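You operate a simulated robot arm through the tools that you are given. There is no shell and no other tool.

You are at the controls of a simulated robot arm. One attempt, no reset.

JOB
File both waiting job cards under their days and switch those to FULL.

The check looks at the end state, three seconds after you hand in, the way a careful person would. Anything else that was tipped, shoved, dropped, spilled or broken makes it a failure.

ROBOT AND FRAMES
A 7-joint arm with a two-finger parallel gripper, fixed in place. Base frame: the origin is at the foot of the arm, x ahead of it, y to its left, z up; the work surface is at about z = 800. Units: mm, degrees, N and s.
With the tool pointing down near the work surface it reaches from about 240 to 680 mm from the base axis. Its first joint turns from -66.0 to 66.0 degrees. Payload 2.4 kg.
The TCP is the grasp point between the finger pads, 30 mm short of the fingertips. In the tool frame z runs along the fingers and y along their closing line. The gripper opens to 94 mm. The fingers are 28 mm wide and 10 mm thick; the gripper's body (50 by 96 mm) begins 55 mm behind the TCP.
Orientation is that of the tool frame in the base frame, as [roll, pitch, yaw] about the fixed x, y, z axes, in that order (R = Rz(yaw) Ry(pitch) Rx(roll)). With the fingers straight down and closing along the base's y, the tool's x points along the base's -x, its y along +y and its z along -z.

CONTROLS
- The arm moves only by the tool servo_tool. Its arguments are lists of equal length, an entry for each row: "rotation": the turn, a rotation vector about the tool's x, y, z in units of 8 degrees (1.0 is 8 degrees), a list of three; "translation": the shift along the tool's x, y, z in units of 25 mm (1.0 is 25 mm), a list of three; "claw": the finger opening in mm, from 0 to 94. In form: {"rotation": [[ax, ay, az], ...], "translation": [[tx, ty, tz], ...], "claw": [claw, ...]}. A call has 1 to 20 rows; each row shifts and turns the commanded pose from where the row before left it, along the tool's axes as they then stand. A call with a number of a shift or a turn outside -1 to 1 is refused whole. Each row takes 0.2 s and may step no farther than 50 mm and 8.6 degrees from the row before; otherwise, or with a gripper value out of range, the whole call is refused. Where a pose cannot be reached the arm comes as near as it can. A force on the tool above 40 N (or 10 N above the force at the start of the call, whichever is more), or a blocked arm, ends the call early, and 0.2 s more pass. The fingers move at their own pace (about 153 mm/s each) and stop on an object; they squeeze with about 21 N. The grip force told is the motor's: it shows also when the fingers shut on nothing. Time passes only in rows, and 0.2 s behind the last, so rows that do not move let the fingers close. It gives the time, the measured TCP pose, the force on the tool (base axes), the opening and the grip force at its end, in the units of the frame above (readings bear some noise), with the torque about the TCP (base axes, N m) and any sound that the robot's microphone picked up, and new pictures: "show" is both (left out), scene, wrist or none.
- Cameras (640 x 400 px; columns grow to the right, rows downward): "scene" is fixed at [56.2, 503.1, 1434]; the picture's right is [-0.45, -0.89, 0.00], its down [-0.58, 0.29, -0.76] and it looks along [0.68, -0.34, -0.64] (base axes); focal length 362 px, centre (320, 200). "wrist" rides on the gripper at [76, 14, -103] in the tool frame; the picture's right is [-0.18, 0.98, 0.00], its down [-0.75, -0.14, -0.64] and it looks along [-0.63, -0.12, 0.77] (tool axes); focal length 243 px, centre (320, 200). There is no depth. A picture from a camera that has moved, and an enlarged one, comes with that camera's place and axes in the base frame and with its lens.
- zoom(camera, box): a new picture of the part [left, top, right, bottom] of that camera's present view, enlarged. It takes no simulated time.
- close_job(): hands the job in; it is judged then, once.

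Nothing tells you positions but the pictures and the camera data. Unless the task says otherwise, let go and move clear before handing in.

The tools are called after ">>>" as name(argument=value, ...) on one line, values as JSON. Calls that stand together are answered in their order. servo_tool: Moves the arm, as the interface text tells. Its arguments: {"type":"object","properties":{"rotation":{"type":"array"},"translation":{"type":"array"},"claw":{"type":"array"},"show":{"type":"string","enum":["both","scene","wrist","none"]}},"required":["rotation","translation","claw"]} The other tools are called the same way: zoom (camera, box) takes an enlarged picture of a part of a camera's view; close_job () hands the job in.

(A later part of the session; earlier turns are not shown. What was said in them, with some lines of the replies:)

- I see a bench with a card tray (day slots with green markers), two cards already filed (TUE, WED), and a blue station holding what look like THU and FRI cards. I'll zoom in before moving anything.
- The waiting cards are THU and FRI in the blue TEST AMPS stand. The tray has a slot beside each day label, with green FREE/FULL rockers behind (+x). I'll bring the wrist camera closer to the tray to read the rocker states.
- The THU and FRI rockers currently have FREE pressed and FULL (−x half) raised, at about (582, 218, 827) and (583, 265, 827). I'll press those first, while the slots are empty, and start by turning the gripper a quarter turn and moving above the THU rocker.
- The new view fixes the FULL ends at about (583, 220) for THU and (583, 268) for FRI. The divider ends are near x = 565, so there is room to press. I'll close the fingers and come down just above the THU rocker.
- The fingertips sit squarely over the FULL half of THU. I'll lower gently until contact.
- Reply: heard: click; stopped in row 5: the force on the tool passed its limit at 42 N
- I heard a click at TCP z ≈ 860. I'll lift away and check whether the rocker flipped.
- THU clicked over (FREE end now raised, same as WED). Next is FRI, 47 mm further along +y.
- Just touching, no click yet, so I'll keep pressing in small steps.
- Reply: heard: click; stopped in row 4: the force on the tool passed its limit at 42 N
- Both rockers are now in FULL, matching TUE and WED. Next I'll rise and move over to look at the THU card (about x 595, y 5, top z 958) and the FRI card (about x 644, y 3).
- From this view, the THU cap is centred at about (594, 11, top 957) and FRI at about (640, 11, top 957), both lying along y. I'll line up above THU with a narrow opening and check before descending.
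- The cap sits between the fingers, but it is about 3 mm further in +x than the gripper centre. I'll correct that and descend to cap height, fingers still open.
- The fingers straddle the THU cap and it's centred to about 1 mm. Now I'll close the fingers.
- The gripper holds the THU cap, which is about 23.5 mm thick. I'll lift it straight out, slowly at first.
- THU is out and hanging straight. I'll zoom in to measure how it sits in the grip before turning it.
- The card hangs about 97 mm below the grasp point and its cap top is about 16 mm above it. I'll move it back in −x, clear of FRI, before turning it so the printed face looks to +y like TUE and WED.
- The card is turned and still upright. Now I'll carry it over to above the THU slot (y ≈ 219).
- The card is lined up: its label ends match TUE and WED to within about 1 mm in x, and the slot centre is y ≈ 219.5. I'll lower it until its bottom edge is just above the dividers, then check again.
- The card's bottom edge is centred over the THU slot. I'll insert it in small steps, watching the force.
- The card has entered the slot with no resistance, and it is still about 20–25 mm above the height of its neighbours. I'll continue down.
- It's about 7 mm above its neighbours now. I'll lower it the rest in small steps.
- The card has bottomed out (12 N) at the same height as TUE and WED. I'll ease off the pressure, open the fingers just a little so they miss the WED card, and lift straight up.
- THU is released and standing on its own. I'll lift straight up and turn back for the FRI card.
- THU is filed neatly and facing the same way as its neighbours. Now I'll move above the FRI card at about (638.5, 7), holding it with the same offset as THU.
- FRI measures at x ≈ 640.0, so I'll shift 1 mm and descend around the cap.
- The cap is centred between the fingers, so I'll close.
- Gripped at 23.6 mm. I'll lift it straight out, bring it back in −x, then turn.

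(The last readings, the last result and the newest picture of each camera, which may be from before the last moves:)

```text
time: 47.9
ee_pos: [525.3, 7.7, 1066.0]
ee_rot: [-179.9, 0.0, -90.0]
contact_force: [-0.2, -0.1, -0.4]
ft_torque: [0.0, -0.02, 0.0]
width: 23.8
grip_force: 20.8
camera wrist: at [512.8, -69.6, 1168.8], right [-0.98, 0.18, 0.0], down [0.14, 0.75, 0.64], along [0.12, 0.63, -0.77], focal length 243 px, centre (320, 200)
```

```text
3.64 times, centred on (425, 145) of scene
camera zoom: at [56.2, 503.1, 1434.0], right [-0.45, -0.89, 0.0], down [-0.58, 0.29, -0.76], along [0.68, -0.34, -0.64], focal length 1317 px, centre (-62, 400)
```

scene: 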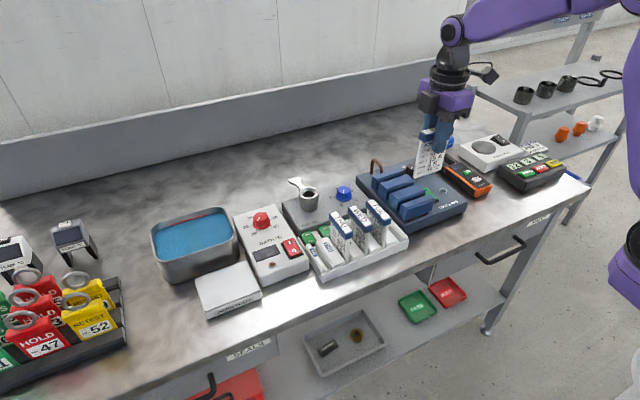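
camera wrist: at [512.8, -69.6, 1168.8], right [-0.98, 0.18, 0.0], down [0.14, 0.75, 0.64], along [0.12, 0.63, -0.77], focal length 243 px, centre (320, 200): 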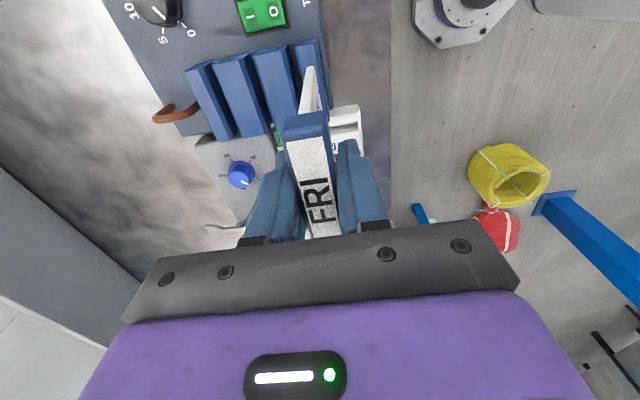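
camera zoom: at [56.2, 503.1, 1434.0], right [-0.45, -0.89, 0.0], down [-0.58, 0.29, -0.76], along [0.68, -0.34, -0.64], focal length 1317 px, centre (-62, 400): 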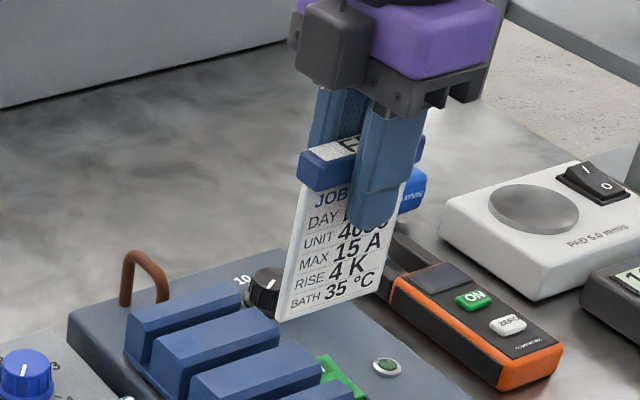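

FRI is out cleanly. I'll turn it the same way and carry it towards the FRI slot.

>>> servo_tool(rotation=[[0, 0, 0.9375], [0, 0, 0.9375], [0, 0, 0.9375], [0, 0, 0.9375], [0, 0, 0.9375], [0, 0, 0.9375], [0, 0, 0.9375], [0, 0, 0.9375], [0, 0, 0.9375], [0, 0, 0.9375], [0, 0, 0.9375], [0, 0, 0.9375], [0, 0, 0], [0, 0, 0], [0, 0, 0], [0, 0, 0], [0, 0, 0], [0, 0, 0], [0, 0, 0], [0, 0, 0]], translation=[[0, 0, 0], [0, 0, 0], [0, 0, 0], [0, 0, 0], [0, 0, 0], [0, 0, 0], [0, 0, 0], [0, 0, 0], [0, 0, 0], [0, 0, 0], [0, 0, 0], [0, 0, 0], [0, 0.862, 0], [0, 0.862, 0], [0, 0.862, 0], [0, 0.862, 0], [0, 0.862, 0], [0, 0.862, 0], [0, 0.862, 0], [0, 0.862, 0]], claw=[5, 5, 5, 5, 5, 5, 5, 5, 5, 5, 5, 5, 5, 5, 5, 5, 5, 5, 5, 5], show="none")

>>> servo_tool(rotation=[[0, 0, 0], [0, 0, 0], [0, 0, 0], [0, 0, 0], [0, 0, 0]], translation=[[-0.05, 0.862, 0], [0, 0.862, 0], [0, 0.862, 0], [0, 0.85, 0], [0, 0, 0]], claw=[5, 5, 5, 5, 5])

>>> zoom(camera="wrist", box=[160, 0, 380, 160])

>>> zoom(camera="wrist", box=[220, 80, 420, 240])

>>> zoom(camera="scene", box=[290, 120, 410, 280])

```text
time: 52.1
ee_pos: [526.7, 181.2, 1067.4]
ee_rot: [179.9, 0.0, 179.9]
contact_force: [0.8, 0.7, 0.2]
ft_torque: [-0.01, 0.0, 0.03]
width: 23.6
grip_force: 20.9
```

```text
time: 53.3
ee_pos: [528.8, 266.3, 1067.7]
ee_rot: [-180.0, -0.1, -180.0]
contact_force: [0.1, 0.7, -1.2]
ft_torque: [0.02, -0.01, 0.01]
width: 23.8
grip_force: 21.2
camera wrist: at [452.7, 281.0, 1171.3], right [0.18, 0.98, 0.0], down [0.75, -0.14, 0.64], along [0.63, -0.12, -0.77], focal length 243 px, centre (320, 200)
```

scene: 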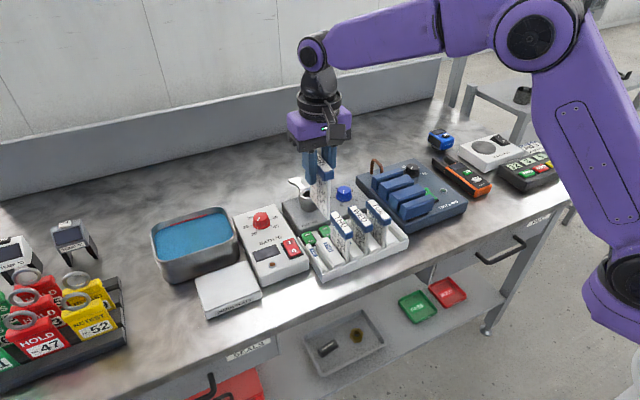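
wrist: 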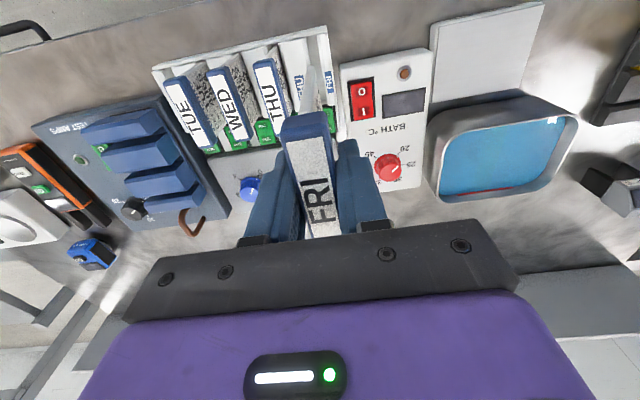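

```text
2.50 times, centred on (270, 80) of wrist
camera zoom: at [452.7, 281.0, 1171.3], right [0.18, 0.98, 0.0], down [0.75, -0.14, 0.64], along [0.63, -0.12, -0.77], focal length 606 px, centre (445, 500)
```

zoom: 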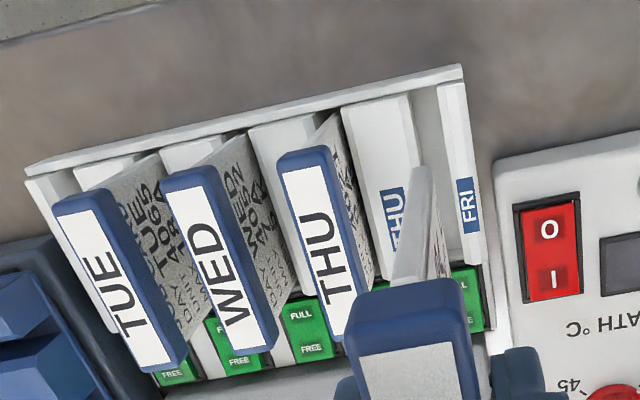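

```text
2.50 times, centred on (320, 160) of wrist
camera zoom: at [452.7, 281.0, 1171.3], right [0.18, 0.98, 0.0], down [0.75, -0.14, 0.64], along [0.63, -0.12, -0.77], focal length 606 px, centre (320, 300)
```

zoom: 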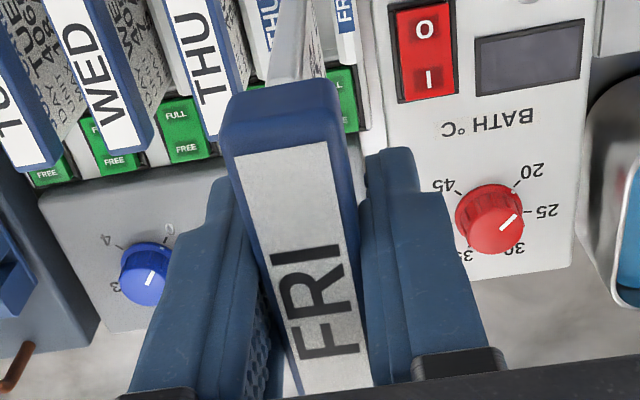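

```text
2.50 times, centred on (350, 200) of scene
camera zoom: at [56.2, 503.1, 1434.0], right [-0.45, -0.89, 0.0], down [-0.58, 0.29, -0.76], along [0.68, -0.34, -0.64], focal length 906 px, centre (245, 200)
```

zoom: 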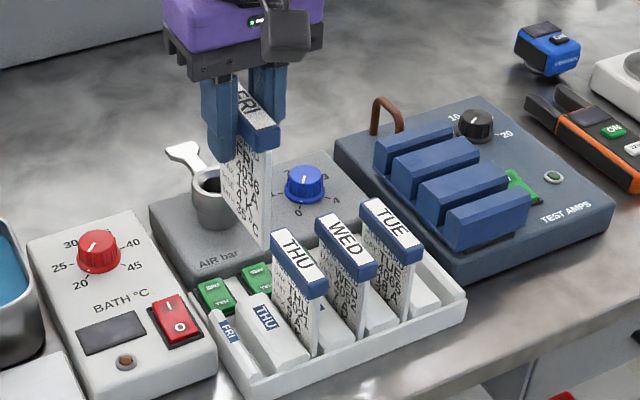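

FRI is above its slot. The slot centre measures y ≈ 266 and the label end lines up with the neighbours. I'll make a tiny correction and lower it to just above the dividers.

>>> servo_tool(rotation=[[0, 0, 0], [0, 0, 0], [0, 0, 0], [0, 0, 0], [0, 0, 0], [0, 0, 0], [0, 0, 0]], translation=[[0.02, -0.024, 0.8], [0, 0, 0.8], [0, 0, 0.8], [0, 0, 0.8], [0, 0, 0.8], [0, 0, 0.8], [0, 0, 0]], claw=[5, 5, 5, 5, 5, 5, 5])

>>> zoom(camera="wrist", box=[180, 0, 400, 160])

>>> zoom(camera="scene", box=[300, 170, 400, 280])

```text
time: 54.9
ee_pos: [527.1, 266.5, 947.3]
ee_rot: [180.0, 0.2, -180.0]
contact_force: [-0.2, -0.2, -0.1]
ft_torque: [-0.02, 0.03, 0.01]
width: 23.7
grip_force: 20.9
camera wrist: at [452.2, 280.6, 1050.5], right [0.18, 0.98, 0.0], down [0.75, -0.14, 0.64], along [0.63, -0.12, -0.77], focal length 243 px, centre (320, 200)
```

scene: 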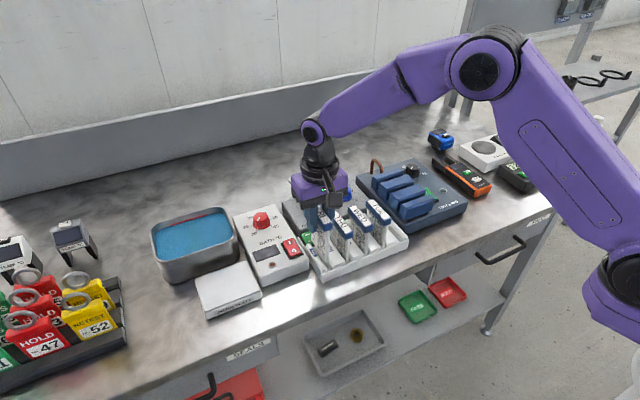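
wrist: 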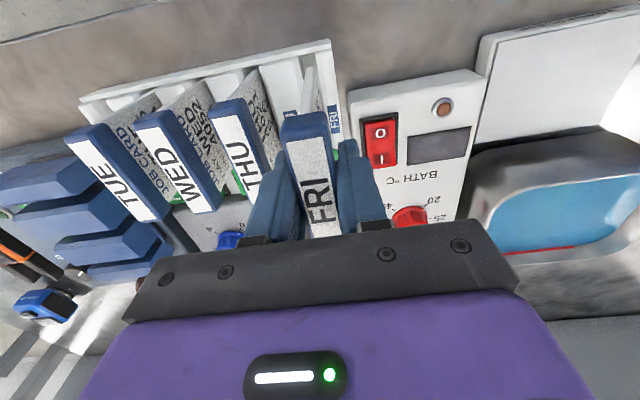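

```text
2.50 times, centred on (290, 80) of wrist
camera zoom: at [452.2, 280.6, 1050.5], right [0.18, 0.98, 0.0], down [0.75, -0.14, 0.64], along [0.63, -0.12, -0.77], focal length 606 px, centre (395, 500)
```

zoom: 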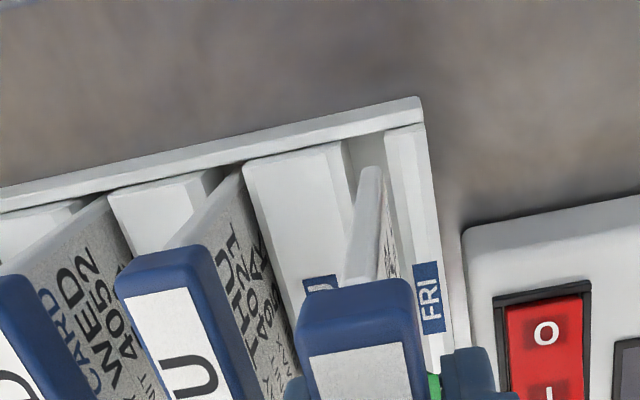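

```text
3.64 times, centred on (350, 225) of scene
camera zoom: at [56.2, 503.1, 1434.0], right [-0.45, -0.89, 0.0], down [-0.58, 0.29, -0.76], along [0.68, -0.34, -0.64], focal length 1317 px, centre (211, 109)
```

zoom: 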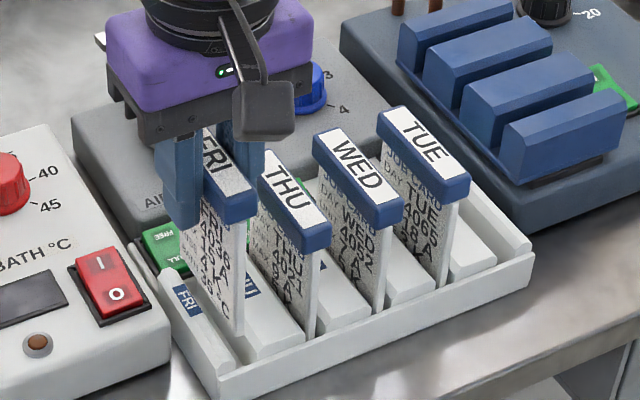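

>>> zoom(camera="wrist", box=[270, 30, 350, 130])

>>> zoom(camera="scene", box=[325, 220, 375, 280])

```text
4.00 times, centred on (310, 80) of wrist
camera zoom: at [452.2, 280.6, 1050.5], right [0.18, 0.98, 0.0], down [0.75, -0.14, 0.64], along [0.63, -0.12, -0.77], focal length 970 px, centre (360, 680)
```

zoom: 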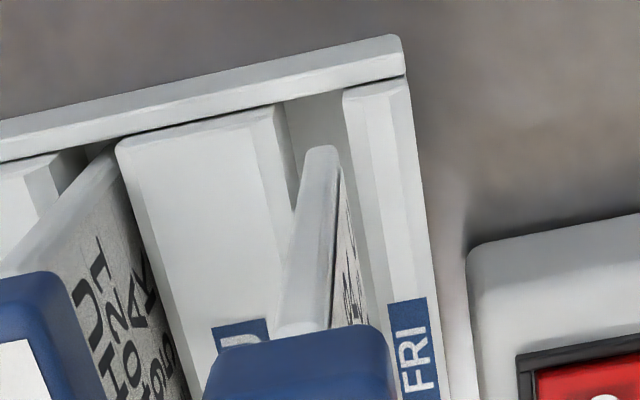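

```text
6.67 times, centred on (350, 250) of scene
camera zoom: at [56.2, 503.1, 1434.0], right [-0.45, -0.89, 0.0], down [-0.58, 0.29, -0.76], along [0.68, -0.34, -0.64], focal length 2415 px, centre (120, -133)
```

zoom: 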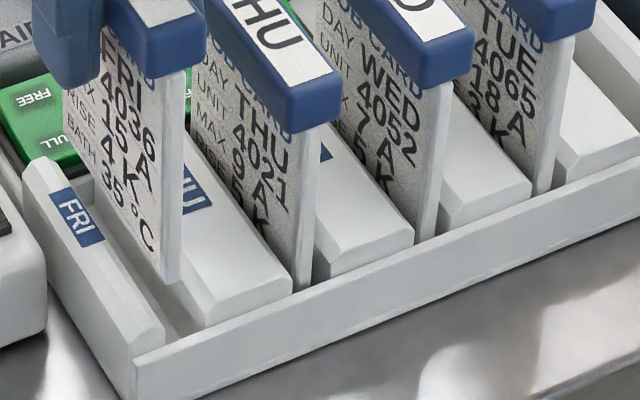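

Card and slot centre agree to within about 0.5 mm. I'll insert gently as before.

>>> servo_tool(rotation=[[0, 0, 0], [0, 0, 0], [0, 0, 0], [0, 0, 0], [0, 0, 0], [0, 0, 0]], translation=[[0, -0.01, 0.2], [0, 0, 0.2], [0, 0, 0.2], [0, 0, 0.2], [0, 0, 0.2], [0, 0, 0.2]], claw=[5, 5, 5, 5, 5, 5])

>>> zoom(camera="scene", box=[310, 190, 400, 280])

>>> zoom(camera="wrist", box=[200, 20, 400, 180])

```text
time: 56.3
ee_pos: [527.5, 266.3, 917.7]
ee_rot: [-180.0, 0.0, -180.0]
contact_force: [0.6, -0.1, -1.0]
ft_torque: [-0.01, -0.01, 0.01]
width: 23.7
grip_force: 21.1
camera wrist: at [452.5, 279.7, 1020.2], right [0.18, 0.98, 0.0], down [0.75, -0.14, 0.64], along [0.63, -0.12, -0.77], focal length 243 px, centre (320, 200)
```

scene: 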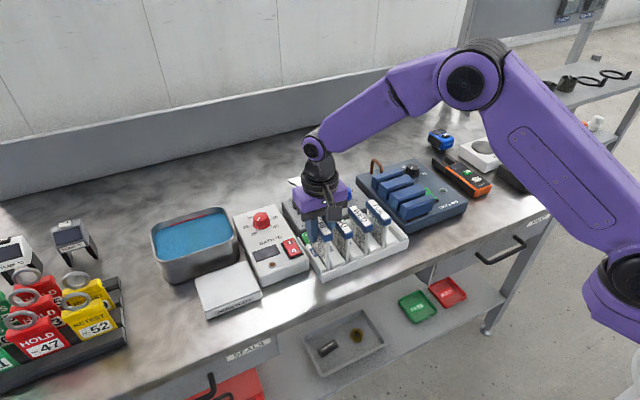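
wrist: 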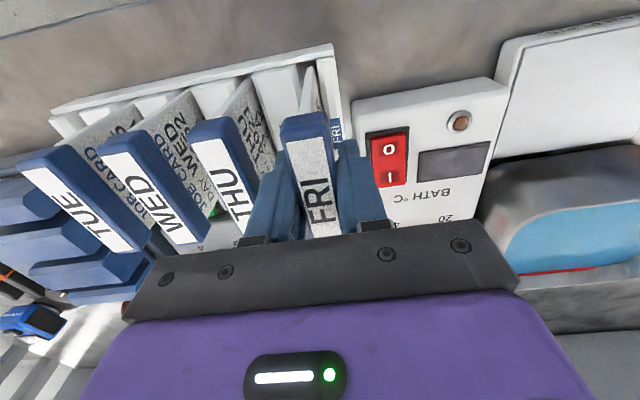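

```text
4.44 times, centred on (355, 235) of scene
camera zoom: at [56.2, 503.1, 1434.0], right [-0.45, -0.89, 0.0], down [-0.58, 0.29, -0.76], along [0.68, -0.34, -0.64], focal length 1610 px, centre (164, 44)
```

zoom: 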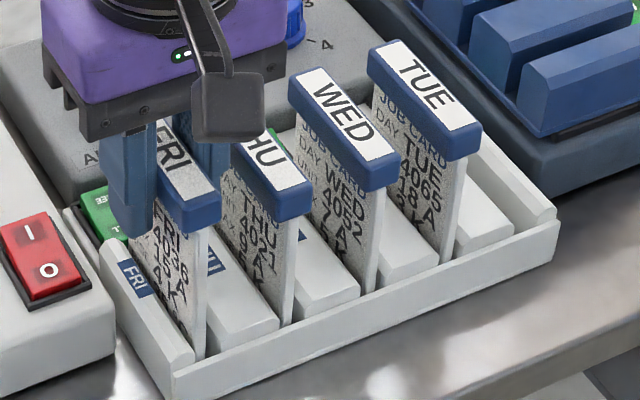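

```text
2.50 times, centred on (300, 100) of wrist
camera zoom: at [452.5, 279.7, 1020.2], right [0.18, 0.98, 0.0], down [0.75, -0.14, 0.64], along [0.63, -0.12, -0.77], focal length 606 px, centre (370, 450)
```

zoom: 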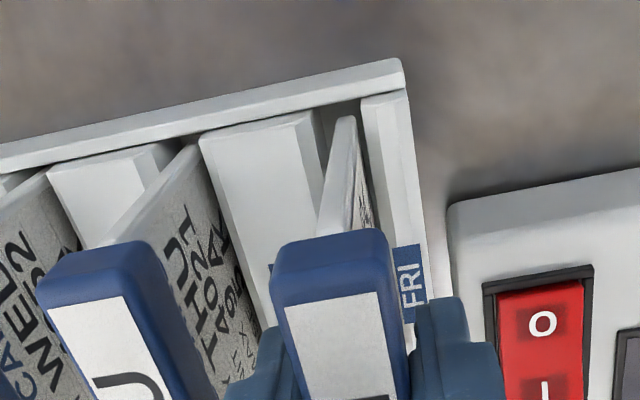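

Sliding in freely. I'll continue down to about where THU bottomed out.

>>> servo_tool(rotation=[[0, 0, 0], [0, 0, 0], [0, 0, 0], [0, 0, 0], [0, 0, 0]], translation=[[0, 0, 0.14], [0, 0, 0.14], [0, 0, 0.14], [0, 0, 0.06], [0, 0, 0]], claw=[5, 5, 5, 5, 5], show="none")

>>> zoom(camera="scene", box=[310, 190, 400, 280])

```text
time: 57.5
ee_pos: [527.6, 266.2, 904.6]
ee_rot: [-179.9, 0.0, 180.0]
contact_force: [-0.1, -0.1, -1.1]
ft_torque: [-0.01, 0.01, -0.02]
width: 23.4
grip_force: 20.8
```

```text
4.44 times, centred on (355, 235) of scene
camera zoom: at [56.2, 503.1, 1434.0], right [-0.45, -0.89, 0.0], down [-0.58, 0.29, -0.76], along [0.68, -0.34, -0.64], focal length 1610 px, centre (164, 44)
```

zoom: 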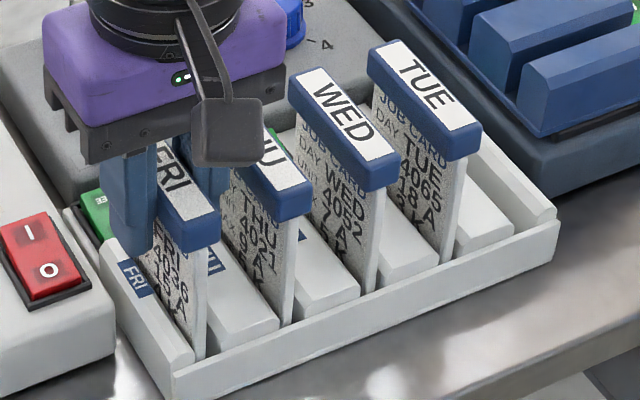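

>>> servo_tool(rotation=[[0, 0, 0], [0, 0, 0], [0, 0, 0]], translation=[[0, 0, 0.06], [0, 0, 0.05], [0, 0, 0]], claw=[5, 5, 5], show="none")

>>> zoom(camera="scene", box=[310, 190, 400, 280])

```text
time: 58.3
ee_pos: [527.8, 266.8, 902.8]
ee_rot: [179.8, 0.1, 180.0]
contact_force: [-2.1, -0.2, 12.7]
ft_torque: [-0.09, 0.32, 0.01]
width: 23.6
grip_force: 20.6
```

```text
4.44 times, centred on (355, 235) of scene
camera zoom: at [55.9, 503.0, 1434.1], right [-0.45, -0.89, 0.0], down [-0.58, 0.29, -0.77], along [0.68, -0.34, -0.64], focal length 1610 px, centre (164, 44)
```

zoom: 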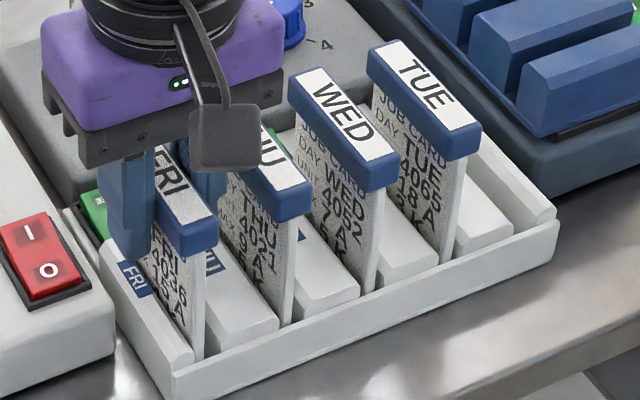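

FRI has bottomed out (about 13 N) level with the others. I'll ease off and release with a small opening.

>>> servo_tool(rotation=[[0, 0, 0], [0, 0, 0], [0, 0, 0], [0, 0, 0]], translation=[[0, 0, -0.03], [0, 0, 0], [0, 0, 0], [0, 0, 0]], claw=[5, 28, 33, 33])

>>> zoom(camera="wrist", box=[200, 20, 400, 240])

>>> zoom(camera="scene", box=[310, 190, 400, 280])

```text
time: 59.3
ee_pos: [526.7, 266.1, 901.7]
ee_rot: [-180.0, 0.1, -180.0]
contact_force: [0.1, 0.2, 0.5]
ft_torque: [-0.03, -0.02, -0.01]
width: 32.9
grip_force: 0.1
camera wrist: at [451.9, 280.3, 1005.7], right [0.18, 0.98, 0.0], down [0.75, -0.14, 0.64], along [0.63, -0.12, -0.77], focal length 243 px, centre (320, 200)
```

scene: 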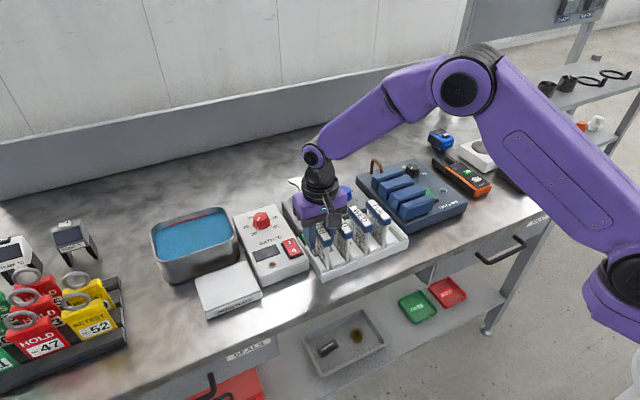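
wrist: 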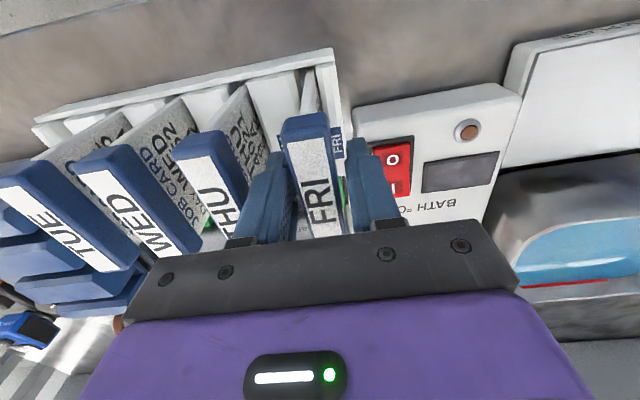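

```text
1.82 times, centred on (300, 130) of wrist
camera zoom: at [451.9, 280.3, 1005.7], right [0.18, 0.98, 0.0], down [0.75, -0.14, 0.64], along [0.63, -0.12, -0.77], focal length 441 px, centre (356, 327)
```

zoom: 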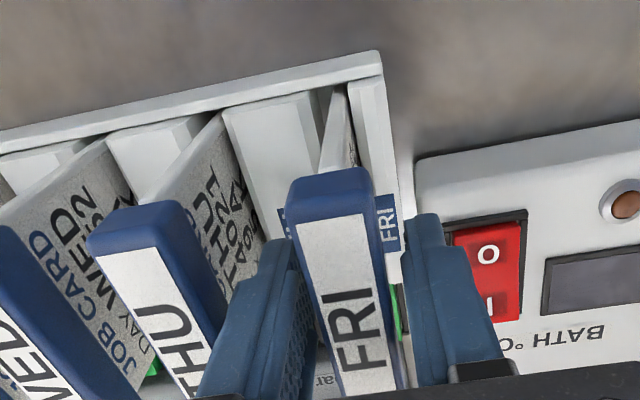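

```text
4.44 times, centred on (355, 235) of scene
camera zoom: at [56.2, 503.1, 1434.0], right [-0.45, -0.89, 0.0], down [-0.58, 0.29, -0.76], along [0.68, -0.34, -0.64], focal length 1610 px, centre (164, 44)
```

zoom: 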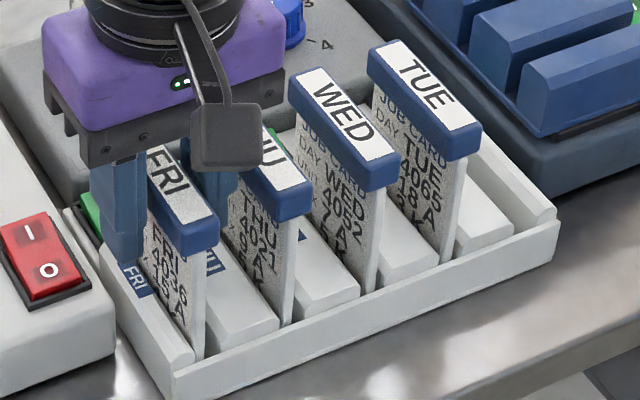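

Released, and it's clear of the bath rocker and the THU card. I'll lift straight up and back off, then do a full check.

>>> servo_tool(rotation=[[0, 0, 0], [0, 0, 0], [0, 0, 0], [0, 0, 0], [0, 0, 0], [0, 0, 0], [0, 0, 0], [0, 0, 0], [0, 0, 0], [0, 0, 0], [0, 0, 0], [0, 0, 0], [0, 0, 0], [0, 0, 0]], translation=[[0, 0, -0.3], [0, 0, -0.6], [0, 0, -0.9], [0, 0, -0.9], [0, 0, -0.9], [0, 0, -0.9], [0, 0, -0.9], [0, 0, -0.9], [0.9, 0, -0.3], [0.9, 0, -0.3], [0.9, 0, -0.3], [0.9, 0, -0.3], [0.5, 0, 0], [0, 0, 0]], claw=[33, 33, 33, 33, 33, 33, 33, 33, 60, 94, 94, 94, 94, 94])

>>> zoom(camera="scene", box=[290, 170, 420, 290])

>>> zoom(camera="scene", box=[295, 210, 355, 250])

>>> zoom(camera="wrist", box=[200, 80, 420, 240])

```text
time: 62.3
ee_pos: [425.7, 266.1, 1090.9]
ee_rot: [-179.9, 0.1, -180.0]
contact_force: [0.2, -0.3, -0.3]
ft_torque: [-0.01, 0.01, 0.07]
width: 94.2
grip_force: 0.1
camera wrist: at [350.1, 279.7, 1193.4], right [0.18, 0.98, 0.0], down [0.75, -0.14, 0.64], along [0.63, -0.12, -0.77], focal length 243 px, centre (320, 200)
```

scene: 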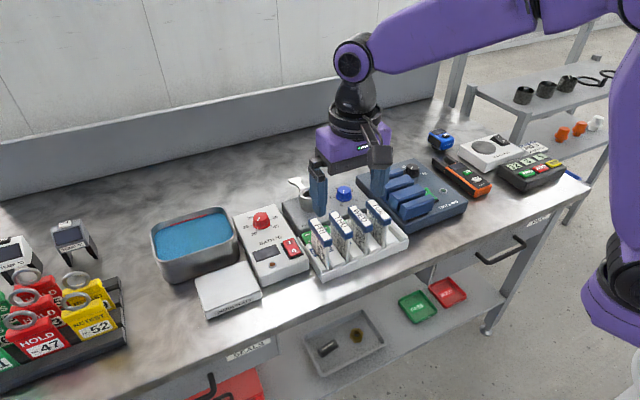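
wrist: 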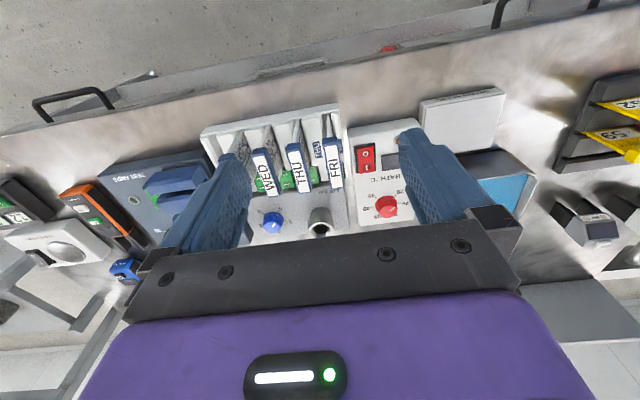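

```text
3.33 times, centred on (355, 230) of scene
camera zoom: at [56.1, 503.1, 1434.0], right [-0.45, -0.89, 0.0], down [-0.58, 0.29, -0.76], along [0.68, -0.34, -0.64], focal length 1208 px, centre (203, 100)
```

zoom: 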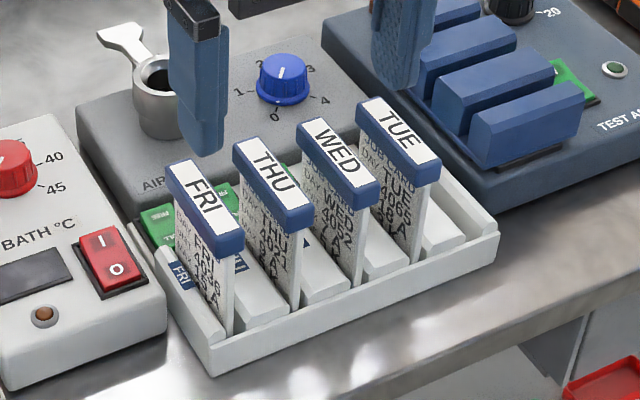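

```text
10.00 times, centred on (325, 230) of scene
camera zoom: at [56.1, 503.1, 1434.0], right [-0.45, -0.89, 0.0], down [-0.58, 0.29, -0.76], along [0.68, -0.34, -0.64], focal length 3623 px, centre (270, -100)
```

zoom: 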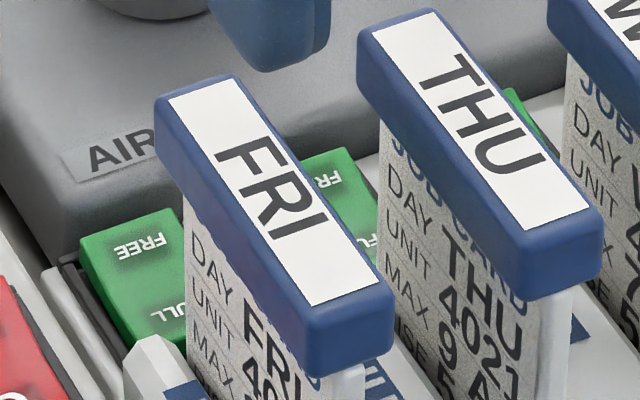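

```text
2.50 times, centred on (310, 160) of wrist
camera zoom: at [350.1, 279.7, 1193.4], right [0.18, 0.98, 0.0], down [0.75, -0.14, 0.64], along [0.63, -0.12, -0.77], focal length 606 px, centre (345, 300)
```

zoom: 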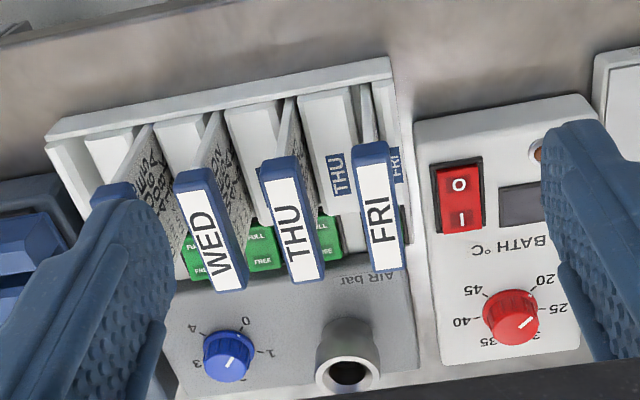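

All four filed cards stand level in their slots, TUE to FRI, facing the same way. The THU and FRI rockers are in FULL, nothing else has moved, and the gripper is open and clear, so I'm handing in.

>>> close_job()

```text
The job is handed in.
```

The THU and FRI job cards are filed in their slots, and both days' rockers are switched to FULL. I've handed the job in; no verdict came back.

- **Cards:** each was lowered until it touched the slot floor. They stand level with TUE and WED and face the same way.
- **Rockers:** both clicked when pressed. In the camera view they then sat at the same tilt as the WED rocker.
- **Everything else:** I saw nothing else moved or tipped in the last pictures. The gripper was open and clear before I handed in.
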